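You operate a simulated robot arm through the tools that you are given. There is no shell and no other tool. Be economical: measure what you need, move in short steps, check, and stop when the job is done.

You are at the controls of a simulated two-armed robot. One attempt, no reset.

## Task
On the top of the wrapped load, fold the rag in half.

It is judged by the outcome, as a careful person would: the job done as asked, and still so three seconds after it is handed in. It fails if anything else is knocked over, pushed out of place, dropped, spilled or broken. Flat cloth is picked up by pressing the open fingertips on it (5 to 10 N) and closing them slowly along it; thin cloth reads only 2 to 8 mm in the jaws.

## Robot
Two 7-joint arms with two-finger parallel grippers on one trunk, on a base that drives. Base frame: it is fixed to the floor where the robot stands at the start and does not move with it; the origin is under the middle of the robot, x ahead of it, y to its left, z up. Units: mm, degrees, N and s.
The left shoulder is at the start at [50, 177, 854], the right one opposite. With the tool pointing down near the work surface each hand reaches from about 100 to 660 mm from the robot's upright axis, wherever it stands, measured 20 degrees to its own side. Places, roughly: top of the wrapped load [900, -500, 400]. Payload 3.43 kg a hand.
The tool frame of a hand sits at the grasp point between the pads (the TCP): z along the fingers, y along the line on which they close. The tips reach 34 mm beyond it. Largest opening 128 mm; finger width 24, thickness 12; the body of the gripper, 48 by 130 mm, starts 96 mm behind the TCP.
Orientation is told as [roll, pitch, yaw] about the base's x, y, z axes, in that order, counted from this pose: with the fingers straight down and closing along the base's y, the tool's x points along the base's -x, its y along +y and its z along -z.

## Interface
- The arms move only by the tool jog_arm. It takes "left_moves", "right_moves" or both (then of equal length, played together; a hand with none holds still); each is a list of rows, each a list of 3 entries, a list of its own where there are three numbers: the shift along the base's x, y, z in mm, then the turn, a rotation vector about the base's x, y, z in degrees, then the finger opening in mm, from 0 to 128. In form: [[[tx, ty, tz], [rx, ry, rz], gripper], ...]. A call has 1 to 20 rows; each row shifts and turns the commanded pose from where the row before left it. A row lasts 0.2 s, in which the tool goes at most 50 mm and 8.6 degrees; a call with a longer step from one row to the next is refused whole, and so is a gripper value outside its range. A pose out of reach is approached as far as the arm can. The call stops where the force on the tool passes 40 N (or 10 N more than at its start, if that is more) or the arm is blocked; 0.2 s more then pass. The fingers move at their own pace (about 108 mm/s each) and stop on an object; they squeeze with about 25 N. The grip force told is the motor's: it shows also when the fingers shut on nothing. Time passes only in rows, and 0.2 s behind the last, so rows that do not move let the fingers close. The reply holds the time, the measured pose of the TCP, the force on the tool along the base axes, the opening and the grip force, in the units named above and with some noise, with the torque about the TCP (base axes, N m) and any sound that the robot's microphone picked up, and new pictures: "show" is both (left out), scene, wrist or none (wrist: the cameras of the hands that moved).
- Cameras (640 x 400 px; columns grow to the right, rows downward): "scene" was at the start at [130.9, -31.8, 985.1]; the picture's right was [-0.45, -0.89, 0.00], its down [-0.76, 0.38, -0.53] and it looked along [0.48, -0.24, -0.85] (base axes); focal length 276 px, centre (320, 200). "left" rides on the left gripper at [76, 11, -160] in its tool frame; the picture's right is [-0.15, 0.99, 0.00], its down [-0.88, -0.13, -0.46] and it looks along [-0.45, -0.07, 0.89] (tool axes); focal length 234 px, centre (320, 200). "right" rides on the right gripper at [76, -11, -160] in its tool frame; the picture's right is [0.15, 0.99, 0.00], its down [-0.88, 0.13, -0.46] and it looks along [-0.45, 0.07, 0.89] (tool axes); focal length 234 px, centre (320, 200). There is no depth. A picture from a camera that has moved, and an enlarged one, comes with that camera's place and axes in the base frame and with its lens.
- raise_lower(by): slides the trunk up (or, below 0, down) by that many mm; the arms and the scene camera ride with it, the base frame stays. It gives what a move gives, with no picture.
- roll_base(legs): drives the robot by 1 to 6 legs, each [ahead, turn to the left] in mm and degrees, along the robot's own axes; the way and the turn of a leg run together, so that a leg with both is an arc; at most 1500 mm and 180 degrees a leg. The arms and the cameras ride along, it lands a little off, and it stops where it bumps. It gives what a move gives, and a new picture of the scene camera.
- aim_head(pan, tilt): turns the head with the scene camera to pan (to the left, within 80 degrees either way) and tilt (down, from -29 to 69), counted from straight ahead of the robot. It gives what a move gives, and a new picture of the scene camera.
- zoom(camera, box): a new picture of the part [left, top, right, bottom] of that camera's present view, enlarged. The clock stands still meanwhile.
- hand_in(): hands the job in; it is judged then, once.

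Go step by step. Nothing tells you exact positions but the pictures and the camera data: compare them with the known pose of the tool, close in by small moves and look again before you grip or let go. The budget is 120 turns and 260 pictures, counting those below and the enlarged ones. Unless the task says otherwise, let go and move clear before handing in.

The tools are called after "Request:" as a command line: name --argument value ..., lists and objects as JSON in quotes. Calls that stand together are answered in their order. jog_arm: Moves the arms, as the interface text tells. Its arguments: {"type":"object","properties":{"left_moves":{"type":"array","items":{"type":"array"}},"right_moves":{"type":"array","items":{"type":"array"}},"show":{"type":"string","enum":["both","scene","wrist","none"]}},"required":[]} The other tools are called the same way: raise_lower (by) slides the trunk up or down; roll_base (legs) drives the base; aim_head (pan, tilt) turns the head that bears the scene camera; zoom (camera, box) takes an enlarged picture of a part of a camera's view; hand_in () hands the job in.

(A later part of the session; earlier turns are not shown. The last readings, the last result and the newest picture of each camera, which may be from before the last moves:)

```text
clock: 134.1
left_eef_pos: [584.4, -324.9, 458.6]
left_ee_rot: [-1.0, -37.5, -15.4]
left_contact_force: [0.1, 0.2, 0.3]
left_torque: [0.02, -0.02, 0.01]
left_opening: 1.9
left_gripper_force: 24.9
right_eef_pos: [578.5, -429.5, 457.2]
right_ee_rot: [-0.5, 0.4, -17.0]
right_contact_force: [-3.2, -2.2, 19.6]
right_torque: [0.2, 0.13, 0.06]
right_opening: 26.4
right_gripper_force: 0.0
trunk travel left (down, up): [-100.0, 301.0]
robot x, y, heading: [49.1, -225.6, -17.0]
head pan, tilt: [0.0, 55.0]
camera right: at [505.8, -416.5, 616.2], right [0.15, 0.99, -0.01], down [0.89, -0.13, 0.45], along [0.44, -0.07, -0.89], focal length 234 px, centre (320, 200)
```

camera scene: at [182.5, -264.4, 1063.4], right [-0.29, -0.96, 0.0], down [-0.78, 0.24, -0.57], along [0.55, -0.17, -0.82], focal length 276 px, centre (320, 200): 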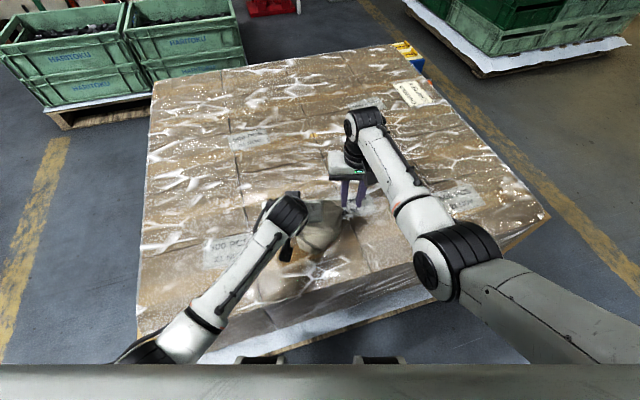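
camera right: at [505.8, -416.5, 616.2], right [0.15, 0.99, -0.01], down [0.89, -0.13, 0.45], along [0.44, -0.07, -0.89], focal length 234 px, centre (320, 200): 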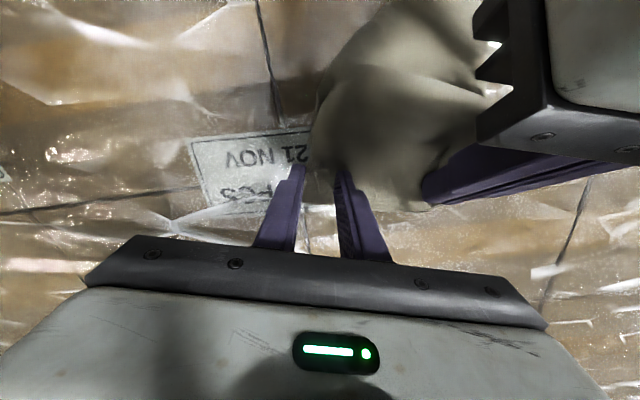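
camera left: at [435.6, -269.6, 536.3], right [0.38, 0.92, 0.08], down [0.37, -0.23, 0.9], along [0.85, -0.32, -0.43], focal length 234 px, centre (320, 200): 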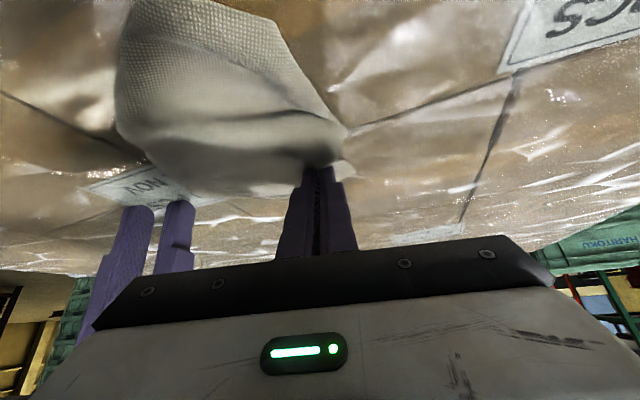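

Request:
jog_arm --right_moves '[[[0, 0, 6], [0, 0, 0], 28], [[3, 11, 0], [0, 0, 0], 28], [[0, 0, -5], [0, 0, 0], 28], [[0, 0, 0], [0, 0, 0], 28]]' --show "wrist"

```text
clock: 134.8
left_eef_pos: [584.2, -325.2, 458.7]
left_ee_rot: [-0.9, -37.5, -15.4]
left_contact_force: [-0.2, 0.1, 0.4]
left_torque: [0.01, -0.02, -0.02]
left_opening: 2.1
left_gripper_force: 25.2
right_eef_pos: [579.8, -433.2, 456.8]
right_ee_rot: [-1.4, 0.6, -17.7]
right_contact_force: [-1.6, 1.3, 16.3]
right_torque: [0.34, 0.08, 0.05]
right_opening: 28.4
right_gripper_force: 0.1
trunk travel left (down, up): [-100.0, 301.0]
robot x, y, heading: [47.8, -221.2, -17.1]
head pan, tilt: [0.0, 55.0]
stopped in row 3 (right hand): the force on the tool passed its limit (the readings are from after the stop); the commanded pose is now the measured one
camera right: at [508.3, -416.9, 616.8], right [0.16, 0.99, -0.02], down [0.89, -0.14, 0.44], along [0.43, -0.09, -0.9], focal length 234 px, centre (320, 200)
```

right: 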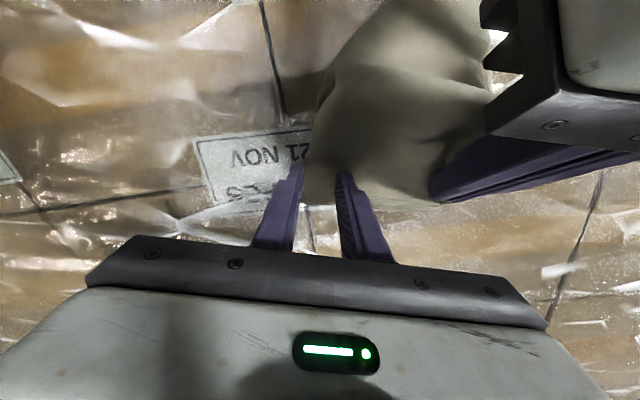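

The right arm is at its reach limit for this trunk height. I'll raise both hands 40 mm and drop the trunk 40 mm to gain reach.

Request:
jog_arm --left_moves '[[[0, 0, 14], [0, 0, 0], 0], [[0, 0, 14], [0, 0, 0], 0], [[0, 0, 14], [0, 0, 0], 0], [[0, 0, 0], [0, 0, 0], 0]]' --right_moves '[[[-2, -5, 14], [0, 0, 0], 28], [[0, 0, 14], [0, 0, 0], 28], [[0, 0, 20], [1, 0, 1], 28], [[0, 0, 0], [0, 0, 0], 28]]' --show "none"

Request:
raise_lower --by -40

Request:
jog_arm --right_moves '[[[1, 8, 0], [0, 0, 0], 28], [[1, 8, 0], [0, 0, 0], 28], [[0, 0, 0], [0, 0, 0], 28]]'

```text
clock: 135.8
left_eef_pos: [585.1, -324.9, 497.8]
left_ee_rot: [-1.0, -37.4, -15.4]
left_contact_force: [0.4, 0.1, 0.5]
left_torque: [0.0, 0.02, 0.03]
left_opening: 2.1
left_gripper_force: 25.1
right_eef_pos: [574.2, -435.8, 501.3]
right_ee_rot: [-0.5, 1.4, -16.6]
right_contact_force: [-0.1, 0.5, 0.9]
right_torque: [0.01, 0.0, -0.02]
right_opening: 28.2
right_gripper_force: 0.1
trunk travel left (down, up): [-100.0, 301.0]
robot x, y, heading: [46.4, -220.2, -17.1]
head pan, tilt: [0.0, 55.0]
```

```text
clock: 136.7
left_eef_pos: [585.0, -324.5, 458.2]
left_ee_rot: [-1.0, -37.5, -15.4]
left_contact_force: [-0.1, -0.1, 0.4]
left_torque: [-0.01, -0.03, -0.02]
left_opening: 2.4
left_gripper_force: 25.0
right_eef_pos: [576.7, -435.4, 463.1]
right_ee_rot: [-0.4, 1.2, -16.5]
right_contact_force: [0.3, -0.2, 0.0]
right_torque: [-0.01, 0.01, 0.01]
right_opening: 28.0
right_gripper_force: 0.1
trunk travel left (down, up): [-60.0, 341.0]
robot x, y, heading: [47.7, -224.5, -17.0]
head pan, tilt: [0.0, 55.0]
```

```text
clock: 137.4
left_eef_pos: [585.6, -325.9, 457.4]
left_ee_rot: [-1.0, -37.4, -15.4]
left_contact_force: [-0.5, 0.1, 0.5]
left_torque: [-0.02, -0.02, 0.02]
left_opening: 2.0
left_gripper_force: 24.6
right_eef_pos: [576.2, -436.3, 458.3]
right_ee_rot: [-1.3, 1.5, -17.6]
right_contact_force: [0.1, 0.8, 0.9]
right_torque: [0.03, -0.02, 0.0]
right_opening: 28.1
right_gripper_force: 0.1
trunk travel left (down, up): [-60.0, 341.0]
robot x, y, heading: [49.1, -219.2, -17.2]
head pan, tilt: [0.0, 55.0]
camera scene: at [182.7, -264.4, 1023.4], right [-0.29, -0.96, 0.0], down [-0.78, 0.24, -0.57], along [0.55, -0.17, -0.82], focal length 276 px, centre (320, 200)
camera right: at [506.1, -421.3, 618.5], right [0.16, 0.99, -0.02], down [0.89, -0.14, 0.43], along [0.42, -0.09, -0.9], focal length 234 px, centre (320, 200)
```

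scene: 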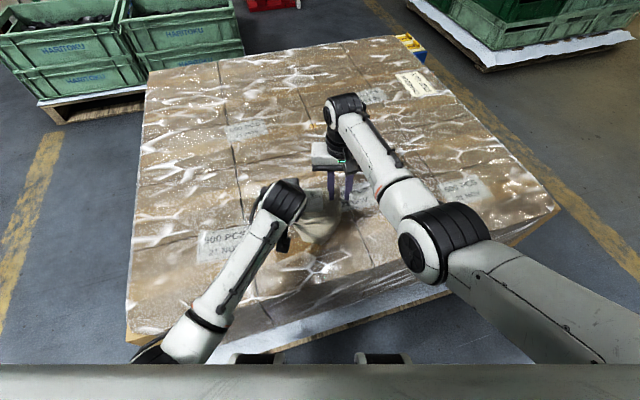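
right: 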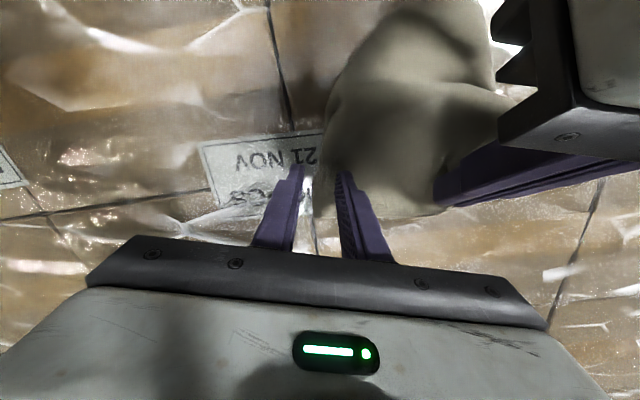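

The right wrist is at a joint limit here, so the two-hand pinch isn't available. Instead I'll lift the rag with the left hand using the trunk and look at how it hangs. Then I'll lay it flat with a long trailing travel.

Request:
jog_arm --left_moves '[[[0, 0, 0], [2.2, 7.1, 0], 0], [[0, 0, 0], [2.2, 7.1, 0], 0], [[0, 0, 0], [2.2, 7.1, 0], 0], [[0, 0, 0], [2.2, 7.1, 0], 0], [[0, 0, 0], [0, 0, 0], 0], [[0, 0, 0], [0, 0, 0], 0], [[0, 0, 0], [0, 0, 0], 0], [[0, 0, 0], [0, 0, 0], 0]]' --right_moves '[[[-10, -30, 10], [0, 0, 0], 28], [[-10, -35, 10], [0, 0, 0], 28], [[-10, -35, 10], [0, 0, 0], 28], [[-10, -35, 10], [0, 0, 0], 28], [[-10, -35, 10], [0, 0, 0], 28], [[-10, -35, 0], [0, 0, 0], 28], [[-10, -35, 0], [0, 0, 0], 28], [[0, 0, 0], [0, 0, 0], 28]]' --show "none"

Request:
raise_lower --by 230

Request:
jog_arm --left_moves '[[[-24, 7.3, 0], [0, 0, 0], 0], [[-24, 7.3, 0], [0, 0, 0], 0], [[-24, 7.3, 0], [0, 0, 0], 0], [[-24, 7.3, 0], [0, 0, 0], 0], [[0, 0, 0], [0, 0, 0], 0]]'

Request:
zoom --camera "scene" --box '[200, 160, 400, 310]'

```text
clock: 139.2
left_eef_pos: [585.5, -324.6, 459.3]
left_ee_rot: [-0.1, -7.8, -15.7]
left_contact_force: [-0.2, 0.7, 3.8]
left_torque: [0.0, 0.02, -0.01]
left_opening: 2.2
left_gripper_force: 24.8
right_eef_pos: [511.6, -662.1, 511.4]
right_ee_rot: [-0.5, 1.3, -16.5]
right_contact_force: [0.0, -0.2, -0.3]
right_torque: [0.01, 0.0, 0.0]
right_opening: 28.0
right_gripper_force: 0.0
trunk travel left (down, up): [-60.0, 341.0]
robot x, y, heading: [44.0, -222.2, -17.2]
head pan, tilt: [0.0, 55.0]
```

```text
clock: 141.7
left_eef_pos: [585.0, -323.5, 687.7]
left_ee_rot: [0.0, -7.6, -15.7]
left_contact_force: [-0.1, 1.0, -0.1]
left_torque: [-0.02, 0.03, 0.01]
left_opening: 2.1
left_gripper_force: 24.5
right_eef_pos: [511.9, -660.6, 741.5]
right_ee_rot: [-0.5, 1.3, -16.6]
right_contact_force: [0.3, 0.1, 0.4]
right_torque: [0.0, -0.01, 0.01]
right_opening: 28.2
right_gripper_force: 0.1
trunk travel left (down, up): [-290.0, 111.0]
robot x, y, heading: [46.3, -224.0, -17.4]
head pan, tilt: [0.0, 55.0]
```

```text
clock: 143.1
left_eef_pos: [508.4, -299.3, 707.6]
left_ee_rot: [-0.3, -10.5, -15.5]
left_contact_force: [-0.4, 0.4, -0.6]
left_torque: [-0.01, -0.06, -0.01]
left_opening: 2.2
left_gripper_force: 24.9
right_eef_pos: [513.3, -661.6, 742.4]
right_ee_rot: [-0.5, 1.3, -16.7]
right_contact_force: [-0.1, 0.9, 0.1]
right_torque: [-0.02, -0.03, -0.02]
right_opening: 28.0
right_gripper_force: 0.1
trunk travel left (down, up): [-290.0, 111.0]
robot x, y, heading: [43.5, -223.4, -17.1]
head pan, tilt: [0.0, 55.0]
stopped in row 5 (left hand): the arm was blocked; the commanded pose is now the measured one
camera scene: at [182.9, -264.5, 1253.4], right [-0.29, -0.96, 0.0], down [-0.78, 0.24, -0.57], along [0.55, -0.17, -0.82], focal length 276 px, centre (320, 200)
camera left: at [410.7, -259.2, 850.9], right [0.4, 0.91, 0.02], down [0.72, -0.33, 0.61], along [0.56, -0.23, -0.79], focal length 234 px, centre (320, 200)
```

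scene: 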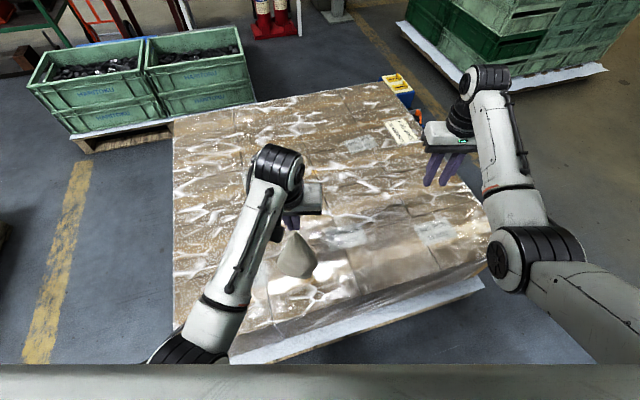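
left: 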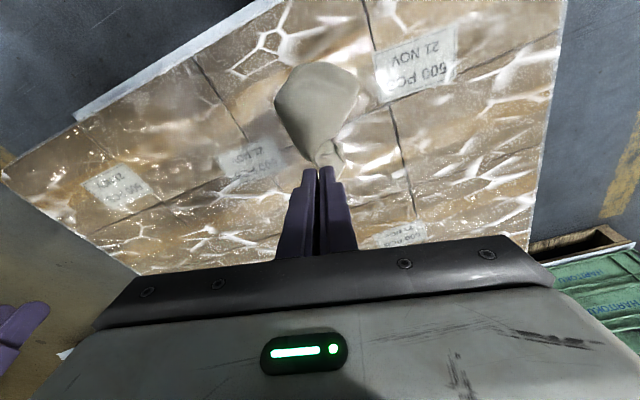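

```text
2.67 times, centred on (300, 235) of scene
camera zoom: at [182.9, -264.5, 1253.4], right [-0.29, -0.96, 0.0], down [-0.78, 0.24, -0.57], along [0.55, -0.17, -0.82], focal length 737 px, centre (373, 107)
```

zoom: 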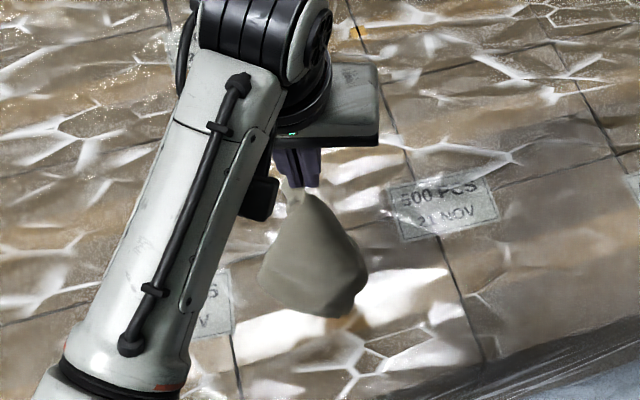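

The rag hangs open from the left hand with its hem leaning toward me, which suits a trailing lay. I'll back the base 55 mm, then alternate lowering and moving forward with base and arm.

Request:
roll_base --legs '[[-55, 0]]'

Request:
raise_lower --by -60

Request:
jog_arm --left_moves '[[[10, -3, 0], [0.6, 2, 0], 0], [[10, -3, 0], [0.6, 2, 0], 0], [[10, -3, 0], [0.6, 2, 0], 0], [[10, -3, 0], [0.6, 2, 0], 0], [[0, 0, 0], [0, 0, 0], 0]]' --show "scene"

```text
clock: 144.0
left_eef_pos: [455.0, -282.4, 708.1]
left_ee_rot: [-0.3, -10.5, -15.4]
left_contact_force: [1.5, 0.7, 0.2]
left_torque: [0.01, 0.0, -0.01]
left_opening: 2.0
left_gripper_force: 24.7
right_eef_pos: [458.7, -644.6, 740.8]
right_ee_rot: [-0.4, 1.4, -16.6]
right_contact_force: [-0.6, 0.6, -0.4]
right_torque: [0.0, -0.02, -0.02]
right_opening: 27.9
right_gripper_force: 0.1
trunk travel left (down, up): [-290.0, 111.0]
robot x, y, heading: [-4.5, -202.0, -17.2]
head pan, tilt: [0.0, 55.0]
camera scene: at [129.7, -248.0, 1253.5], right [-0.29, -0.96, 0.0], down [-0.78, 0.24, -0.57], along [0.55, -0.17, -0.82], focal length 276 px, centre (320, 200)
```

scene: 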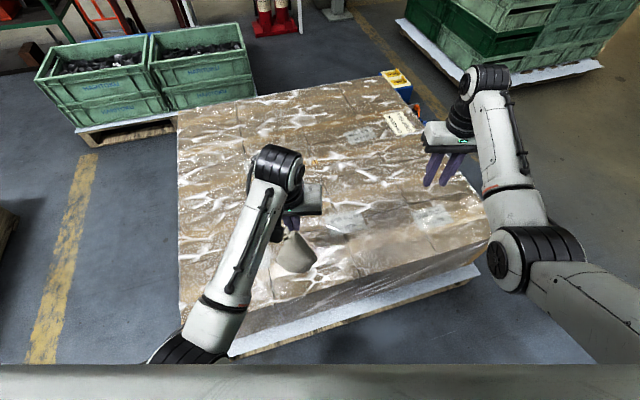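

```text
clock: 145.0
left_eef_pos: [455.3, -283.7, 648.7]
left_ee_rot: [-0.4, -10.4, -15.5]
left_contact_force: [0.3, -0.4, 0.5]
left_torque: [-0.02, -0.03, 0.04]
left_opening: 2.2
left_gripper_force: 25.3
right_eef_pos: [459.8, -643.9, 681.4]
right_ee_rot: [-0.5, 1.2, -16.5]
right_contact_force: [-0.2, -0.1, 0.7]
right_torque: [-0.02, -0.01, 0.0]
right_opening: 28.1
right_gripper_force: 0.1
trunk travel left (down, up): [-230.0, 171.0]
robot x, y, heading: [-7.7, -203.2, -16.9]
head pan, tilt: [0.0, 55.0]
```

```text
clock: 146.2
left_eef_pos: [496.0, -295.5, 647.8]
left_ee_rot: [-0.2, -2.2, -15.5]
left_contact_force: [-0.3, 0.1, -0.3]
left_torque: [-0.02, -0.02, 0.0]
left_opening: 2.2
left_gripper_force: 24.9
right_eef_pos: [458.7, -643.8, 682.6]
right_ee_rot: [-0.4, 1.3, -16.7]
right_contact_force: [-0.2, -0.8, -0.6]
right_torque: [-0.01, 0.03, -0.02]
right_opening: 28.2
right_gripper_force: 0.1
trunk travel left (down, up): [-230.0, 171.0]
robot x, y, heading: [-10.4, -205.7, -17.2]
head pan, tilt: [0.0, 55.0]
camera scene: at [130.2, -248.1, 1193.4], right [-0.29, -0.96, 0.0], down [-0.78, 0.24, -0.57], along [0.55, -0.17, -0.82], focal length 276 px, centre (320, 200)
```

scene: 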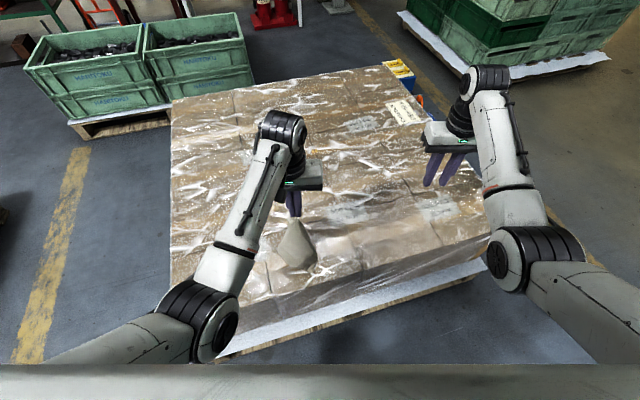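

Request:
raise_lower --by -55

Request:
jog_arm --left_moves '[[[10, -3, 0], [0, 0, 0], 0], [[10, -3, 0], [0, 0, 0], 0], [[10, -3, 0], [0, 0, 0], 0], [[10, -3, 0], [0, 0, 0], 0], [[0, 0, 0], [0, 0, 0], 0]]' --show "none"

Request:
raise_lower --by -50

Request:
roll_base --legs '[[40, 0]]'

Request:
zoom --camera "scene" --box '[220, 180, 420, 305]'

```text
clock: 147.2
left_eef_pos: [494.5, -295.9, 593.7]
left_ee_rot: [-0.1, -2.1, -15.4]
left_contact_force: [0.1, -0.3, -0.5]
left_torque: [0.02, -0.03, 0.03]
left_opening: 1.9
left_gripper_force: 24.8
right_eef_pos: [459.3, -644.3, 627.1]
right_ee_rot: [-0.5, 1.3, -16.5]
right_contact_force: [0.1, -0.3, -0.9]
right_torque: [-0.03, 0.02, -0.03]
right_opening: 27.9
right_gripper_force: 0.0
trunk travel left (down, up): [-175.0, 226.0]
robot x, y, heading: [-5.6, -205.9, -16.9]
head pan, tilt: [0.0, 55.0]
```

```text
clock: 148.4
left_eef_pos: [534.5, -307.9, 593.2]
left_ee_rot: [-0.1, -2.1, -15.4]
left_contact_force: [0.0, 0.5, -0.4]
left_torque: [-0.02, -0.01, 0.03]
left_opening: 2.4
left_gripper_force: 25.1
right_eef_pos: [458.9, -644.8, 625.8]
right_ee_rot: [-0.6, 1.3, -16.6]
right_contact_force: [0.3, 0.2, -0.7]
right_torque: [0.01, 0.02, 0.0]
right_opening: 28.0
right_gripper_force: 0.2
trunk travel left (down, up): [-175.0, 226.0]
robot x, y, heading: [-4.0, -203.6, -16.9]
head pan, tilt: [0.0, 55.0]
```

```text
clock: 149.3
left_eef_pos: [534.6, -306.9, 543.7]
left_ee_rot: [-0.2, -2.1, -15.5]
left_contact_force: [-0.1, 0.1, -0.7]
left_torque: [0.0, 0.01, -0.02]
left_opening: 1.9
left_gripper_force: 24.9
right_eef_pos: [459.7, -644.6, 576.3]
right_ee_rot: [-0.5, 1.3, -16.5]
right_contact_force: [-0.5, 0.1, -0.3]
right_torque: [0.01, 0.01, 0.0]
right_opening: 28.1
right_gripper_force: 0.1
trunk travel left (down, up): [-125.0, 276.0]
robot x, y, heading: [-4.3, -203.2, -16.9]
head pan, tilt: [0.0, 55.0]
```

```text
clock: 150.2
left_eef_pos: [572.4, -318.5, 542.2]
left_ee_rot: [0.0, -2.1, -15.4]
left_contact_force: [-0.6, -0.3, 0.0]
left_torque: [-0.01, 0.01, 0.04]
left_opening: 2.2
left_gripper_force: 24.7
right_eef_pos: [497.8, -655.8, 576.9]
right_ee_rot: [-0.5, 1.4, -16.5]
right_contact_force: [-0.2, -0.2, -0.3]
right_torque: [0.03, 0.0, 0.0]
right_opening: 28.1
right_gripper_force: 0.1
trunk travel left (down, up): [-125.0, 276.0]
robot x, y, heading: [32.1, -218.5, -17.2]
head pan, tilt: [0.0, 55.0]
camera scene: at [168.1, -259.7, 1088.4], right [-0.29, -0.96, 0.0], down [-0.78, 0.24, -0.57], along [0.55, -0.17, -0.82], focal length 276 px, centre (320, 200)
```

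scene: 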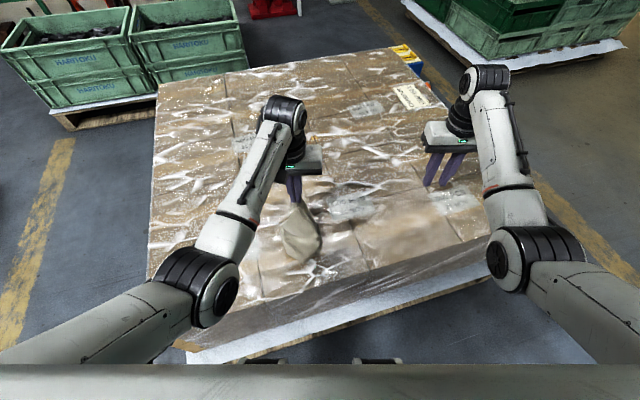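

```text
3.20 times, centred on (320, 242) of scene
camera zoom: at [168.1, -259.7, 1088.4], right [-0.29, -0.96, 0.0], down [-0.78, 0.24, -0.57], along [0.55, -0.17, -0.82], focal length 884 px, centre (320, 64)
```

zoom: 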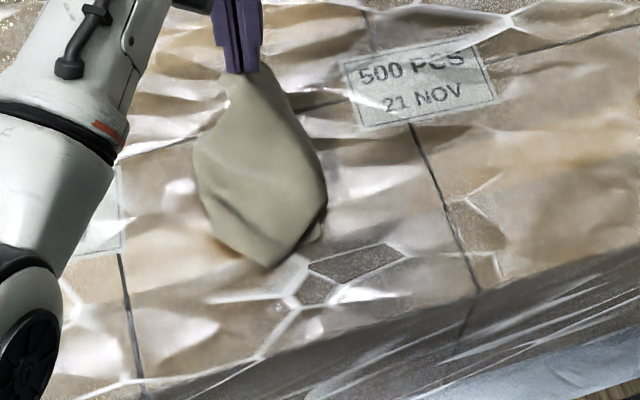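

It's laying out well. I'll continue down with forward travel.

Request:
raise_lower --by -35

Request:
jog_arm --left_moves '[[[9, -3, 0], [0, 0, 0], 0], [[9, -3, 0], [0, 0, 0], 0], [[9, -3, 0], [0, 0, 0], 0], [[0, 0, 0], [0, 0, 0], 0]]' --show "none"

Request:
raise_lower --by -35

Request:
roll_base --legs '[[20, 0]]'

Request:
zoom --camera "scene" --box '[220, 180, 420, 305]'

```text
clock: 151.0
left_eef_pos: [572.3, -318.5, 507.4]
left_ee_rot: [-0.1, -2.2, -15.4]
left_contact_force: [-0.3, -0.3, -0.3]
left_torque: [0.0, 0.02, 0.02]
left_opening: 2.0
left_gripper_force: 25.0
right_eef_pos: [498.2, -655.3, 542.1]
right_ee_rot: [-0.4, 1.3, -16.5]
right_contact_force: [0.0, 0.0, 0.3]
right_torque: [0.02, 0.03, -0.03]
right_opening: 28.0
right_gripper_force: 0.0
trunk travel left (down, up): [-90.0, 311.0]
robot x, y, heading: [31.0, -216.1, -17.0]
head pan, tilt: [0.0, 55.0]
```

```text
clock: 152.0
left_eef_pos: [601.1, -327.0, 507.9]
left_ee_rot: [-0.1, -2.1, -15.5]
left_contact_force: [0.8, 0.8, -0.6]
left_torque: [0.02, -0.01, 0.02]
left_opening: 2.3
left_gripper_force: 25.0
right_eef_pos: [497.9, -655.2, 542.4]
right_ee_rot: [-0.6, 1.4, -16.6]
right_contact_force: [-0.7, -0.5, 0.5]
right_torque: [0.03, -0.02, -0.02]
right_opening: 27.9
right_gripper_force: 0.2
trunk travel left (down, up): [-90.0, 311.0]
robot x, y, heading: [33.4, -218.9, -17.4]
head pan, tilt: [0.0, 55.0]
```

```text
clock: 152.8
left_eef_pos: [601.5, -326.5, 472.3]
left_ee_rot: [-0.1, -2.1, -15.4]
left_contact_force: [-0.2, -0.1, 0.6]
left_torque: [0.03, 0.0, 0.0]
left_opening: 1.9
left_gripper_force: 25.2
right_eef_pos: [498.2, -655.5, 506.8]
right_ee_rot: [-0.5, 1.3, -16.5]
right_contact_force: [-0.6, 0.1, 0.4]
right_torque: [-0.02, 0.02, -0.01]
right_opening: 28.0
right_gripper_force: 0.0
trunk travel left (down, up): [-55.0, 346.0]
robot x, y, heading: [35.8, -217.1, -17.0]
head pan, tilt: [0.0, 55.0]
```

```text
clock: 153.7
left_eef_pos: [614.6, -330.9, 473.2]
left_ee_rot: [0.0, -2.0, -15.3]
left_contact_force: [0.0, 0.0, 0.4]
left_torque: [0.0, -0.01, 0.0]
left_opening: 2.1
left_gripper_force: 25.2
right_eef_pos: [514.6, -659.0, 507.5]
right_ee_rot: [-0.5, 1.3, -16.5]
right_contact_force: [0.7, -0.4, -0.5]
right_torque: [-0.01, -0.01, 0.01]
right_opening: 28.0
right_gripper_force: 0.1
trunk travel left (down, up): [-55.0, 346.0]
robot x, y, heading: [48.1, -223.0, -16.8]
head pan, tilt: [0.0, 55.0]
stopped in leg 1: the robot was blocked; the commanded pose is now the measured one
camera scene: at [183.1, -264.6, 1018.4], right [-0.29, -0.96, 0.0], down [-0.78, 0.24, -0.57], along [0.55, -0.17, -0.82], focal length 276 px, centre (320, 200)
```

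scene: 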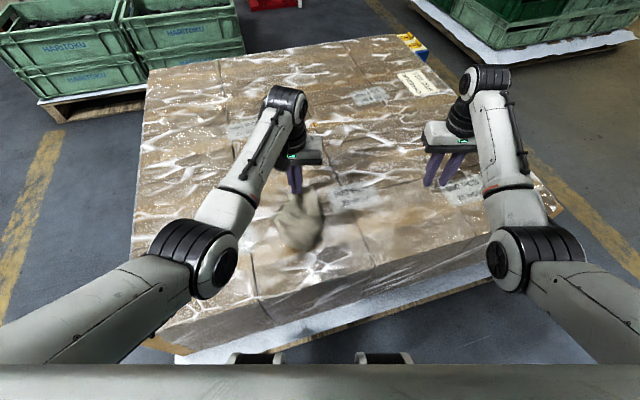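

```text
3.20 times, centred on (320, 242) of scene
camera zoom: at [183.1, -264.6, 1018.4], right [-0.29, -0.96, 0.0], down [-0.78, 0.24, -0.57], along [0.55, -0.17, -0.82], focal length 884 px, centre (320, 64)
```

zoom: 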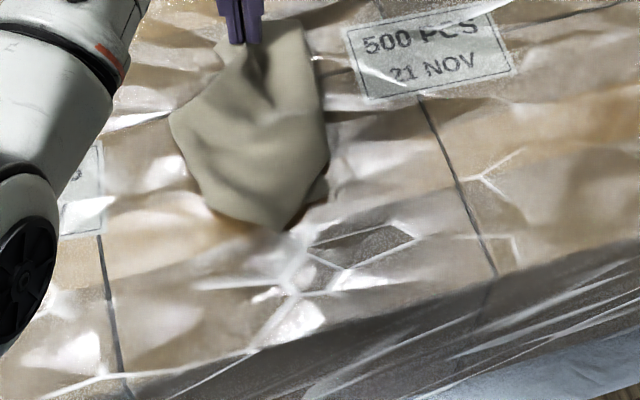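

The base touched the pallet, so I'll not drive forward again. The rag is nearly laid but its hem is still tucked under. I'll lower the grip and drag it sideways to the left, so friction unrolls the tuck.

Request:
raise_lower --by -8

Request:
jog_arm --left_moves '[[[0, 15, 0], [0, 0, 3], 0], [[0, 15, 0], [0, 0, 3], 0], [[0, 15, 0], [0, 0, 3], 0], [[0, 15, 0], [0, 0, 3], 0], [[0, 15, 0], [0, 0, 3], 0], [[0, 15, 0], [0, 0, 3], 0], [[0, 15, 0], [0, 0, 3], 0], [[0, 15, 0], [0, 0, 3], 0], [[0, 15, 0], [0, 0, 0], 0], [[0, 15, 0], [0, 0, 0], 0], [[0, 15, 0], [0, 0, 0], 0], [[0, 15, 0], [0, 0, 0], 0], [[0, 0, 0], [0, 0, 0], 0]]'

Request:
zoom --camera "scene" --box '[180, 160, 380, 285]'

```text
clock: 154.3
left_eef_pos: [616.2, -331.0, 464.9]
left_ee_rot: [-0.2, -2.1, -15.4]
left_contact_force: [-0.1, 1.1, 0.6]
left_torque: [0.0, -0.02, 0.0]
left_opening: 2.3
left_gripper_force: 25.8
right_eef_pos: [514.5, -660.8, 499.5]
right_ee_rot: [-0.6, 1.3, -16.4]
right_contact_force: [0.4, -0.3, 0.1]
right_torque: [-0.01, -0.03, -0.02]
right_opening: 28.0
right_gripper_force: 0.1
trunk travel left (down, up): [-47.0, 354.0]
robot x, y, heading: [49.1, -220.2, -16.7]
head pan, tilt: [0.0, 55.0]
```

```text
clock: 157.1
left_eef_pos: [615.3, -151.7, 463.6]
left_ee_rot: [0.0, -2.0, 8.6]
left_contact_force: [-0.5, -0.3, 0.2]
left_torque: [-0.02, 0.02, -0.07]
left_opening: 2.1
left_gripper_force: 24.9
right_eef_pos: [513.6, -659.6, 498.8]
right_ee_rot: [-0.4, 1.2, -16.3]
right_contact_force: [-0.5, 0.0, -0.6]
right_torque: [0.01, -0.02, 0.0]
right_opening: 28.0
right_gripper_force: 0.1
trunk travel left (down, up): [-47.0, 354.0]
robot x, y, heading: [47.1, -224.6, -16.6]
head pan, tilt: [0.0, 55.0]
camera scene: at [183.1, -264.6, 1010.4], right [-0.29, -0.96, 0.0], down [-0.78, 0.24, -0.57], along [0.55, -0.17, -0.82], focal length 276 px, centre (320, 200)
camera left: at [531.7, -152.1, 619.7], right [-0.01, 1.0, 0.0], down [0.87, 0.0, 0.49], along [0.49, 0.01, -0.87], focal length 234 px, centre (320, 200)
```

scene: 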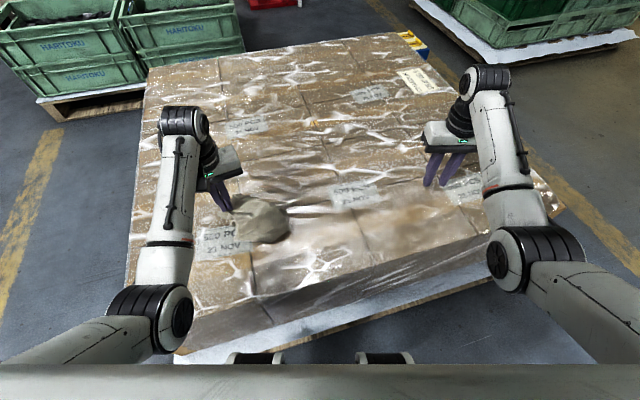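
left: 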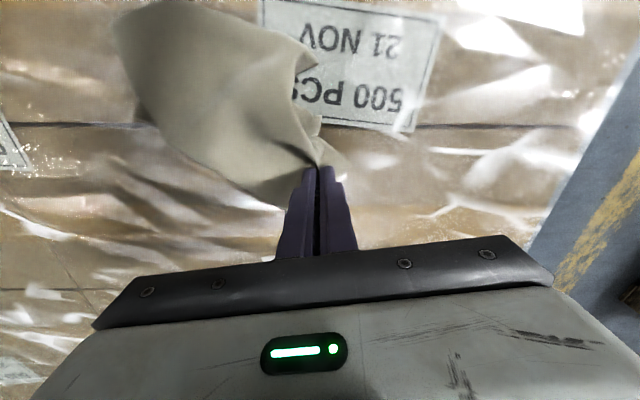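

```text
3.20 times, centred on (280, 222) of scene
camera zoom: at [183.1, -264.6, 1010.4], right [-0.29, -0.96, 0.0], down [-0.78, 0.24, -0.57], along [0.55, -0.17, -0.82], focal length 884 px, centre (448, 128)
```

zoom: 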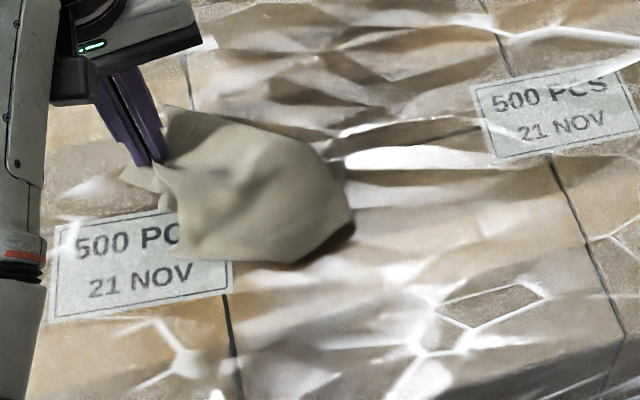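

The tuck persists because I lowered faster than I travelled earlier. I'll relift and yaw the left hand so the cloth trails to the right. Then I'll lay it with a long leftward travel, keeping more travel than drop.

Request:
raise_lower --by 215

Request:
jog_arm --left_moves '[[[-6, -11, 0], [0, 0, 7], 0], [[-6, -11, 0], [0, 0, 7], 0], [[-6, -11, 0], [0, 0, 7], 0], [[-6, -11, 0], [0, 0, 7], 0], [[-6, -11, 0], [0, 0, 7], 0], [[-6, -11, 0], [0, 0, 7], 0], [[-6, -11, 0], [0, 0, 7], 0], [[-6, -11, 0], [0, 0, 7], 0], [[0, 0, 0], [0, 0, 0], 0]]'

Request:
zoom --camera "scene" --box '[180, 160, 400, 310]'

```text
clock: 159.4
left_eef_pos: [613.9, -151.5, 679.2]
left_ee_rot: [0.0, -2.2, 8.8]
left_contact_force: [-0.2, -0.3, -0.4]
left_torque: [-0.01, 0.03, -0.02]
left_opening: 2.1
left_gripper_force: 24.7
right_eef_pos: [514.3, -658.7, 713.1]
right_ee_rot: [-0.5, 1.3, -16.4]
right_contact_force: [0.2, 0.2, -0.5]
right_torque: [-0.01, 0.0, -0.02]
right_opening: 28.2
right_gripper_force: 0.1
trunk travel left (down, up): [-262.0, 139.0]
robot x, y, heading: [48.3, -223.2, -16.7]
head pan, tilt: [0.0, 55.0]
```

```text
clock: 161.6
left_eef_pos: [581.5, -216.3, 681.2]
left_ee_rot: [-0.5, -4.3, 66.2]
left_contact_force: [0.2, 0.7, -0.2]
left_torque: [0.01, 0.0, -0.02]
left_opening: 2.0
left_gripper_force: 24.5
right_eef_pos: [513.5, -659.0, 713.3]
right_ee_rot: [-0.5, 1.4, -16.5]
right_contact_force: [-0.7, -0.1, 0.3]
right_torque: [0.02, 0.01, -0.03]
right_opening: 28.1
right_gripper_force: 0.1
trunk travel left (down, up): [-262.0, 139.0]
robot x, y, heading: [45.6, -222.1, -16.6]
head pan, tilt: [0.0, 55.0]
stopped in row 9 (left hand): the arm was blocked; the commanded pose is now the measured one
camera scene: at [183.1, -264.5, 1225.4], right [-0.29, -0.96, 0.0], down [-0.78, 0.24, -0.57], along [0.55, -0.17, -0.82], focal length 276 px, centre (320, 200)
camera left: at [533.3, -291.1, 833.3], right [-0.85, 0.53, 0.0], down [0.46, 0.72, 0.52], along [0.28, 0.44, -0.85], focal length 234 px, centre (320, 200)
```

scene: 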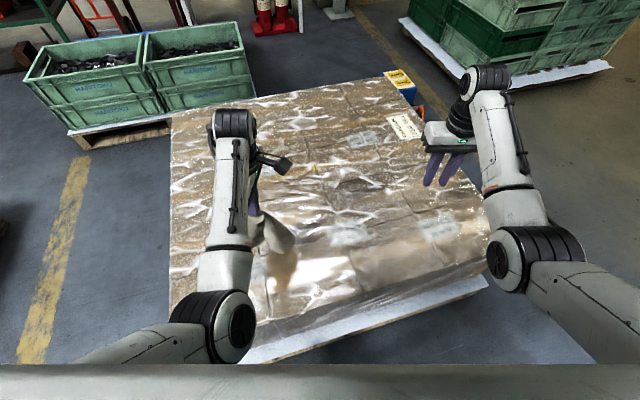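
left: 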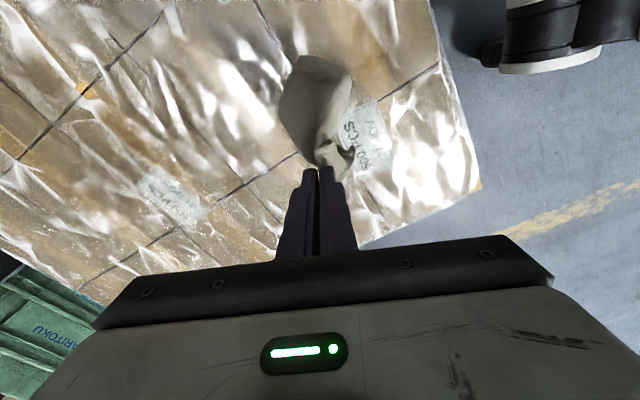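

```text
2.67 times, centred on (290, 235) of scene
camera zoom: at [183.1, -264.5, 1225.4], right [-0.29, -0.96, 0.0], down [-0.78, 0.24, -0.57], along [0.55, -0.17, -0.82], focal length 737 px, centre (400, 107)
```

zoom: 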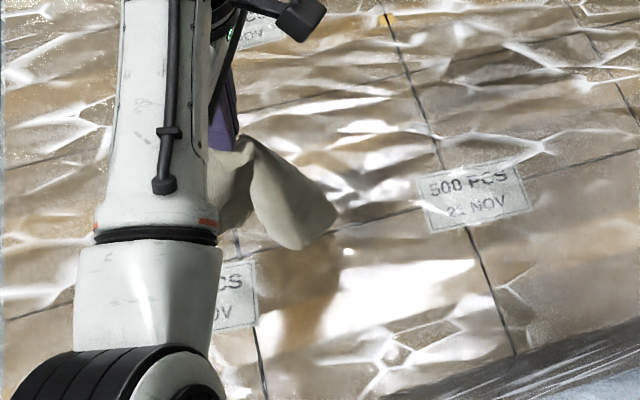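

Yaw 66° works and the cloth trails to the right. Now the combined lay: about 260 mm left and 215 mm down, in one smooth motion.

Request:
jog_arm --left_moves '[[[1, 16, -8], [0, 0, 0], 0], [[1, 16, -8], [0, 0, 0], 0], [[1, 15, -10], [0, 0, 0], 0], [[1, 15, -10], [0, 0, 0], 0], [[1, 14, -11], [0, 0, 0], 0], [[1, 14, -11], [0, 0, 0], 0], [[1, 14, -11], [0, 0, 0], 0], [[1, 14, -11], [0, 0, 0], 0], [[1, 14, -11], [0, 0, 0], 0], [[1, 14, -11], [0, 0, 0], 0], [[1, 14, -11], [0, 0, 0], 0], [[0, 0, 0], [0, 0, 0], 0]]'

Request:
zoom --camera "scene" --box '[160, 160, 380, 310]'

```text
clock: 164.2
left_eef_pos: [592.1, -56.6, 568.3]
left_ee_rot: [-0.3, -4.3, 66.1]
left_contact_force: [0.2, -0.1, 0.2]
left_torque: [-0.04, 0.03, -0.03]
left_opening: 1.9
left_gripper_force: 25.5
right_eef_pos: [513.6, -660.0, 714.1]
right_ee_rot: [-0.5, 1.3, -16.4]
right_contact_force: [0.7, 0.7, -0.2]
right_torque: [0.01, -0.04, -0.02]
right_opening: 28.3
right_gripper_force: 0.1
trunk travel left (down, up): [-262.0, 139.0]
robot x, y, heading: [48.7, -221.3, -17.1]
head pan, tilt: [0.0, 55.0]
camera scene: at [183.1, -264.6, 1225.4], right [-0.29, -0.96, 0.0], down [-0.78, 0.24, -0.57], along [0.55, -0.17, -0.82], focal length 276 px, centre (320, 200)
camera left: at [544.7, -130.9, 720.6], right [-0.84, 0.53, 0.0], down [0.46, 0.72, 0.52], along [0.27, 0.44, -0.85], focal length 234 px, centre (320, 200)
```

scene: 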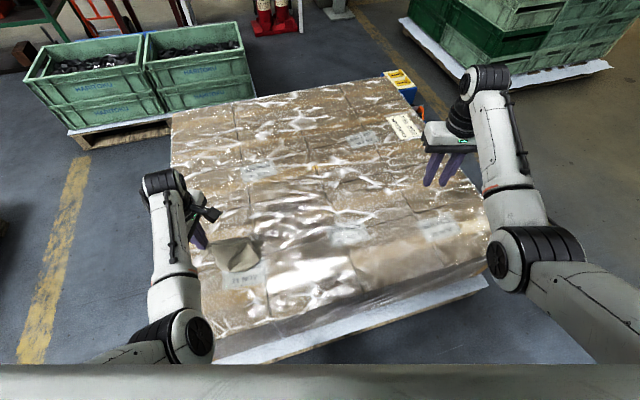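
left: 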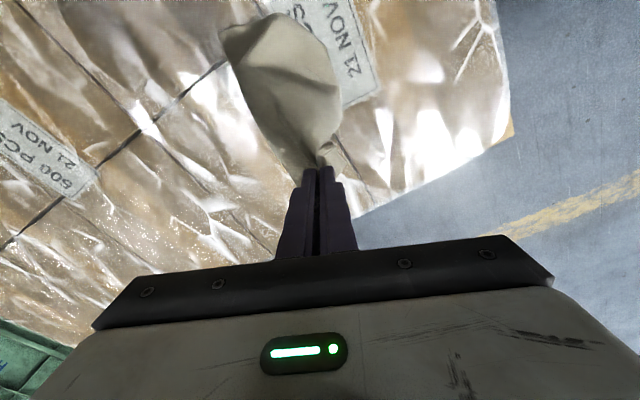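

```text
2.67 times, centred on (270, 235) of scene
camera zoom: at [183.1, -264.6, 1225.4], right [-0.29, -0.96, 0.0], down [-0.78, 0.24, -0.57], along [0.55, -0.17, -0.82], focal length 737 px, centre (453, 107)
```

zoom: 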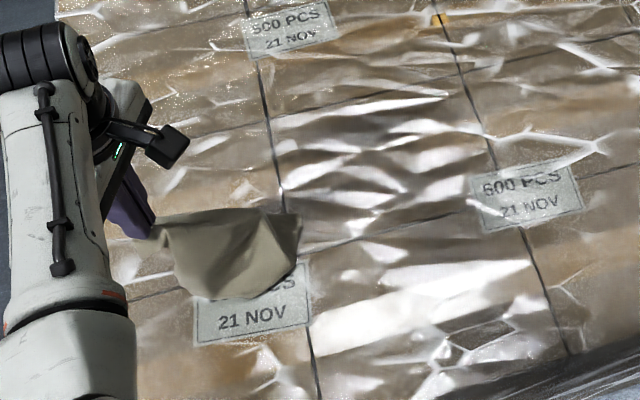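

Request:
jog_arm --left_moves '[[[0, 11, -13], [0, 0, 0], 0], [[0, 11, -13], [0, 0, 0], 0], [[0, 11, -13], [0, 0, 0], 0], [[0, 11, -13], [0, 0, 0], 0], [[0, 11, -13], [0, 0, 0], 0], [[0, 11, -13], [0, 0, 0], 0], [[0, 11, -13], [0, 0, 0], 0], [[0, 8, -10], [0, 0, 0], 0], [[0, 0, 0], [0, 0, 0], 0]]'

Request:
zoom --camera "scene" --box '[160, 180, 320, 300]'

```text
clock: 166.2
left_eef_pos: [591.0, 25.7, 466.3]
left_ee_rot: [-0.3, -4.1, 66.0]
left_contact_force: [-0.1, -0.2, 0.8]
left_torque: [0.02, -0.01, -0.03]
left_opening: 2.0
left_gripper_force: 25.5
right_eef_pos: [513.3, -659.6, 712.8]
right_ee_rot: [-0.5, 1.3, -16.4]
right_contact_force: [0.6, 0.6, 0.4]
right_torque: [-0.02, -0.01, -0.04]
right_opening: 28.1
right_gripper_force: 0.0
trunk travel left (down, up): [-262.0, 139.0]
robot x, y, heading: [48.1, -220.9, -16.5]
head pan, tilt: [0.0, 55.0]
camera scene: at [183.1, -264.6, 1225.4], right [-0.29, -0.96, 0.0], down [-0.78, 0.24, -0.57], along [0.55, -0.17, -0.82], focal length 276 px, centre (320, 200)
camera left: at [542.7, -48.5, 618.6], right [-0.84, 0.54, 0.0], down [0.46, 0.72, 0.52], along [0.27, 0.44, -0.85], focal length 234 px, centre (320, 200)
```

scene: 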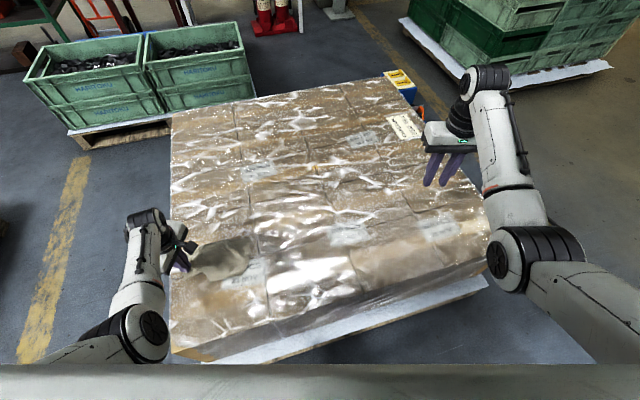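
left: 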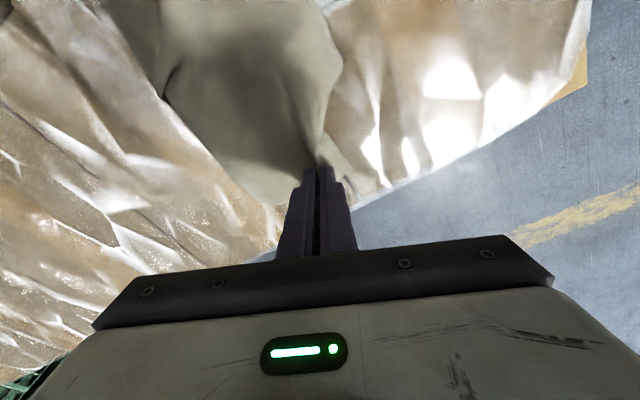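

```text
3.33 times, centred on (240, 240) of scene
camera zoom: at [183.1, -264.6, 1225.4], right [-0.29, -0.96, 0.0], down [-0.78, 0.24, -0.57], along [0.55, -0.17, -0.82], focal length 921 px, centre (587, 67)
```

zoom: 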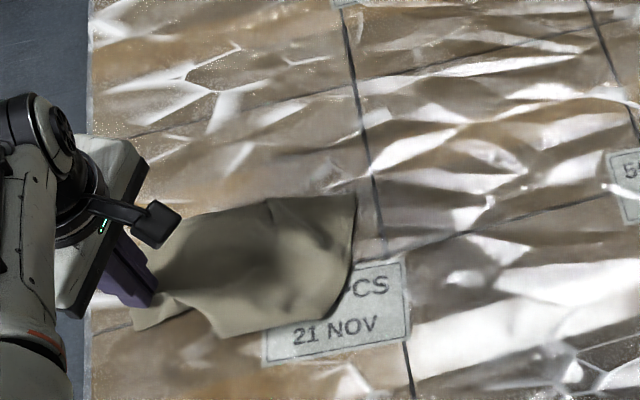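

Much better: the rag is nearly fully spread now, at the left of the load. I'll release it, lift the hand clear, back the base off the pallet slightly and turn left to face the rag.

Request:
jog_arm --left_moves '[[[0, 2, -5], [0, 0, 0], 0], [[0, 0, 0], [0, 0, 0], 8], [[0, 0, 0], [0, 0, 0], 20], [[0, 0, 0], [0, 0, 0], 24], [[0, 0, 8], [0, 0, 0], 24], [[0, 0, 0], [0, 0, 0], 24]]' --show "none"

Request:
raise_lower --by 60

Request:
roll_base --legs '[[-15, 0], [0, 30]]'

Request:
zoom --camera "scene" --box '[200, 160, 400, 285]'

```text
clock: 167.6
left_eef_pos: [590.6, 27.1, 469.5]
left_ee_rot: [-0.4, -4.2, 66.2]
left_contact_force: [0.2, 0.0, -0.2]
left_torque: [0.01, 0.0, -0.01]
left_opening: 24.2
left_gripper_force: 0.0
right_eef_pos: [513.4, -659.9, 713.7]
right_ee_rot: [-0.5, 1.3, -16.4]
right_contact_force: [0.6, -0.9, -0.6]
right_torque: [0.0, 0.04, -0.02]
right_opening: 27.9
right_gripper_force: 0.2
trunk travel left (down, up): [-262.0, 139.0]
robot x, y, heading: [46.4, -222.8, -16.9]
head pan, tilt: [0.0, 55.0]
```

```text
clock: 168.6
left_eef_pos: [590.3, 28.0, 529.9]
left_ee_rot: [-0.4, -4.2, 66.1]
left_contact_force: [-1.0, -0.4, 0.3]
left_torque: [0.01, 0.02, -0.01]
left_opening: 24.0
left_gripper_force: 0.0
right_eef_pos: [513.3, -658.6, 774.0]
right_ee_rot: [-0.5, 1.3, -16.5]
right_contact_force: [0.2, -0.2, 0.5]
right_torque: [0.02, -0.02, 0.01]
right_opening: 27.9
right_gripper_force: 0.2
trunk travel left (down, up): [-322.0, 79.0]
robot x, y, heading: [46.5, -220.2, -16.6]
head pan, tilt: [0.0, 55.0]
```

```text
clock: 170.9
left_eef_pos: [372.4, 273.7, 529.4]
left_ee_rot: [-0.4, -4.3, 97.0]
left_contact_force: [-1.0, 0.4, -0.5]
left_torque: [0.06, 0.02, -0.01]
left_opening: 24.4
left_gripper_force: 0.0
right_eef_pos: [658.0, -355.2, 774.9]
right_ee_rot: [-0.6, 1.3, 14.4]
right_contact_force: [-0.2, -0.5, -0.1]
right_torque: [-0.01, 0.0, -0.01]
right_opening: 28.0
right_gripper_force: 0.1
trunk travel left (down, up): [-322.0, 79.0]
robot x, y, heading: [36.9, -218.1, 14.1]
head pan, tilt: [0.0, 55.0]
camera scene: at [170.5, -184.6, 1285.4], right [0.24, -0.97, 0.0], down [-0.79, -0.2, -0.57], along [0.56, 0.14, -0.82], focal length 276 px, centre (320, 200)
```

scene: 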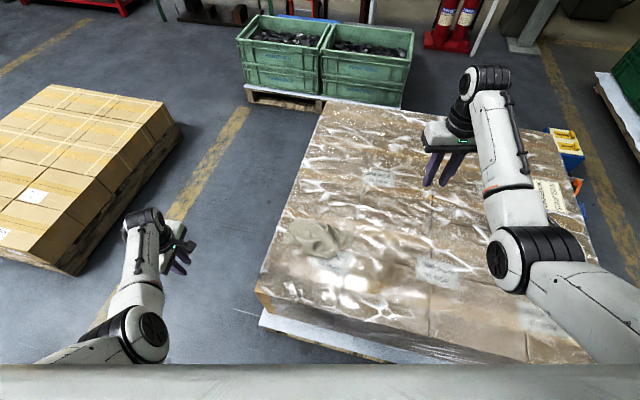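

```text
3.20 times, centred on (300, 222) of scene
camera zoom: at [170.5, -184.6, 1285.4], right [0.24, -0.97, 0.0], down [-0.79, -0.2, -0.57], along [0.56, 0.14, -0.82], focal length 884 px, centre (384, 128)
```

zoom: 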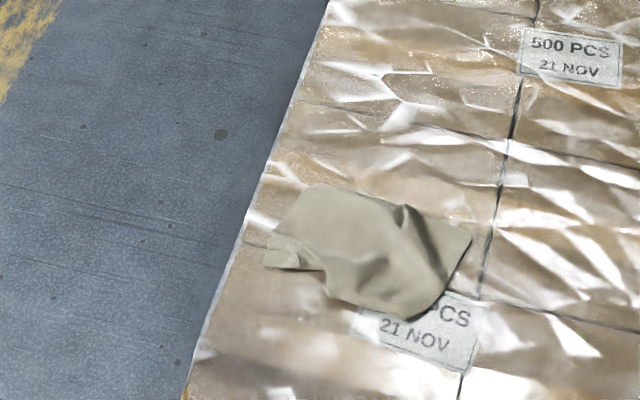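

The rag is still partly doubled because I started laying too low: its diagonal is longer than the height I had. I'll turn back, regrip the same left end and lift higher, so it hangs fully free before laying.

Request:
roll_base --legs '[[0, -31]]'

Request:
zoom --camera "left" --box '[120, 40, 440, 260]'

```text
clock: 172.8
left_eef_pos: [578.4, 28.9, 529.4]
left_ee_rot: [-0.4, -4.2, 65.7]
left_contact_force: [-0.5, 0.3, -0.3]
left_torque: [-0.04, 0.01, -0.01]
left_opening: 24.0
left_gripper_force: 0.0
right_eef_pos: [497.0, -657.9, 772.9]
right_ee_rot: [-0.6, 1.2, -16.8]
right_contact_force: [-0.8, 0.9, -0.8]
right_torque: [0.03, 0.04, 0.0]
right_opening: 27.9
right_gripper_force: 0.1
trunk travel left (down, up): [-322.0, 79.0]
robot x, y, heading: [34.5, -219.1, -17.1]
head pan, tilt: [0.0, 55.0]
camera scene: at [168.4, -261.4, 1285.4], right [-0.3, -0.96, 0.0], down [-0.78, 0.24, -0.57], along [0.55, -0.17, -0.82], focal length 276 px, centre (320, 200)
```

scene: 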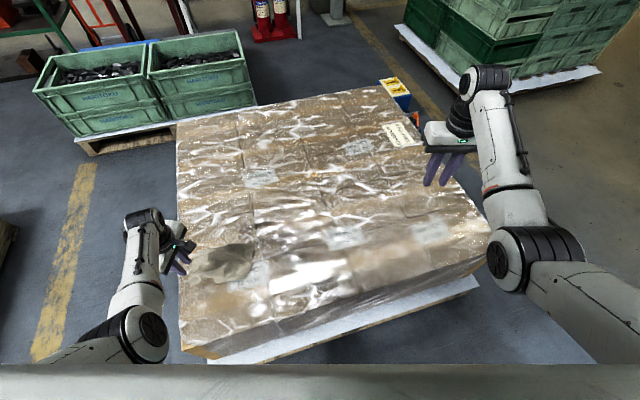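

```text
1.82 times, centred on (280, 150) of left
camera zoom: at [529.6, -45.2, 681.9], right [-0.84, 0.54, 0.0], down [0.46, 0.72, 0.52], along [0.28, 0.44, -0.85], focal length 426 px, centre (393, 291)
```

zoom: 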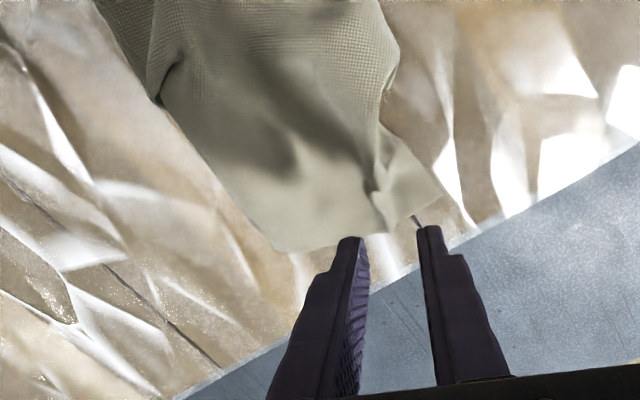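

The left edge runs from about (663,17) to (550,41). I'll grip it at its middle, near (595,29).

Request:
jog_arm --left_moves '[[[9, 0, 0], [0, 0, 4], 34], [[9, 0, 0], [0, 0, 4], 34], [[0, 0, 0], [0, 0, 0], 34]]' --show "none"

Request:
raise_lower --by -66

Request:
jog_arm --left_moves '[[[0, 0, -3], [0, 0, 0], 34], [[0, 0, -2], [0, 0, 0], 34], [[0, 0, -2], [0, 0, 0], 34], [[0, 0, 0], [0, 0, 0], 34]]' --show "wrist"

```text
clock: 173.6
left_eef_pos: [596.9, 29.5, 529.1]
left_ee_rot: [-0.3, -4.3, 73.8]
left_contact_force: [0.6, -0.9, 0.1]
left_torque: [0.02, 0.04, 0.0]
left_opening: 33.8
left_gripper_force: 0.1
right_eef_pos: [496.2, -659.6, 775.0]
right_ee_rot: [-0.5, 1.3, -16.8]
right_contact_force: [-0.3, -0.5, 0.5]
right_torque: [0.01, -0.02, 0.01]
right_opening: 28.2
right_gripper_force: 0.0
trunk travel left (down, up): [-322.0, 79.0]
robot x, y, heading: [33.2, -215.9, -17.1]
head pan, tilt: [0.0, 55.0]
```

```text
clock: 174.6
left_eef_pos: [595.7, 28.9, 462.1]
left_ee_rot: [-0.4, -4.3, 73.7]
left_contact_force: [0.0, -1.0, -0.2]
left_torque: [0.0, -0.02, 0.01]
left_opening: 33.9
left_gripper_force: 0.1
right_eef_pos: [497.3, -659.4, 707.5]
right_ee_rot: [-0.5, 1.3, -16.8]
right_contact_force: [-0.2, -0.8, -0.1]
right_torque: [0.03, -0.02, 0.0]
right_opening: 27.9
right_gripper_force: 0.2
trunk travel left (down, up): [-256.0, 145.0]
robot x, y, heading: [34.0, -216.1, -17.1]
head pan, tilt: [0.0, 55.0]
```

```text
clock: 175.6
left_eef_pos: [597.0, 30.0, 458.5]
left_ee_rot: [-0.6, -4.4, 73.8]
left_contact_force: [1.1, -1.1, 12.8]
left_torque: [-0.04, 0.26, 0.04]
left_opening: 32.8
left_gripper_force: 0.1
right_eef_pos: [496.4, -658.8, 708.8]
right_ee_rot: [-0.4, 1.2, -16.8]
right_contact_force: [-0.9, -0.4, -0.5]
right_torque: [0.0, 0.0, 0.02]
right_opening: 28.1
right_gripper_force: 0.2
trunk travel left (down, up): [-256.0, 145.0]
robot x, y, heading: [35.1, -216.2, -17.2]
head pan, tilt: [0.0, 55.0]
camera left: at [560.0, -50.6, 609.9], right [-0.91, 0.42, 0.0], down [0.36, 0.77, 0.52], along [0.22, 0.47, -0.85], focal length 234 px, centre (320, 200)
```

left: 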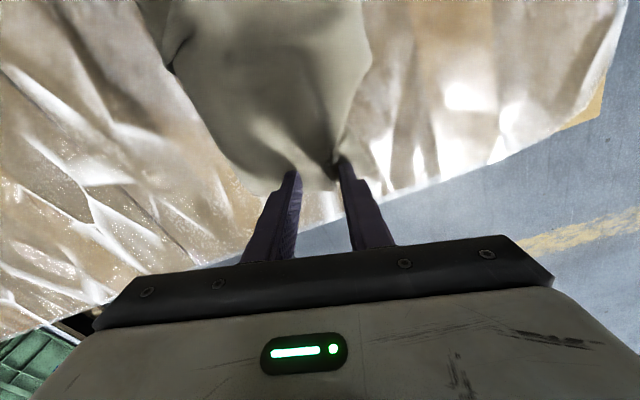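

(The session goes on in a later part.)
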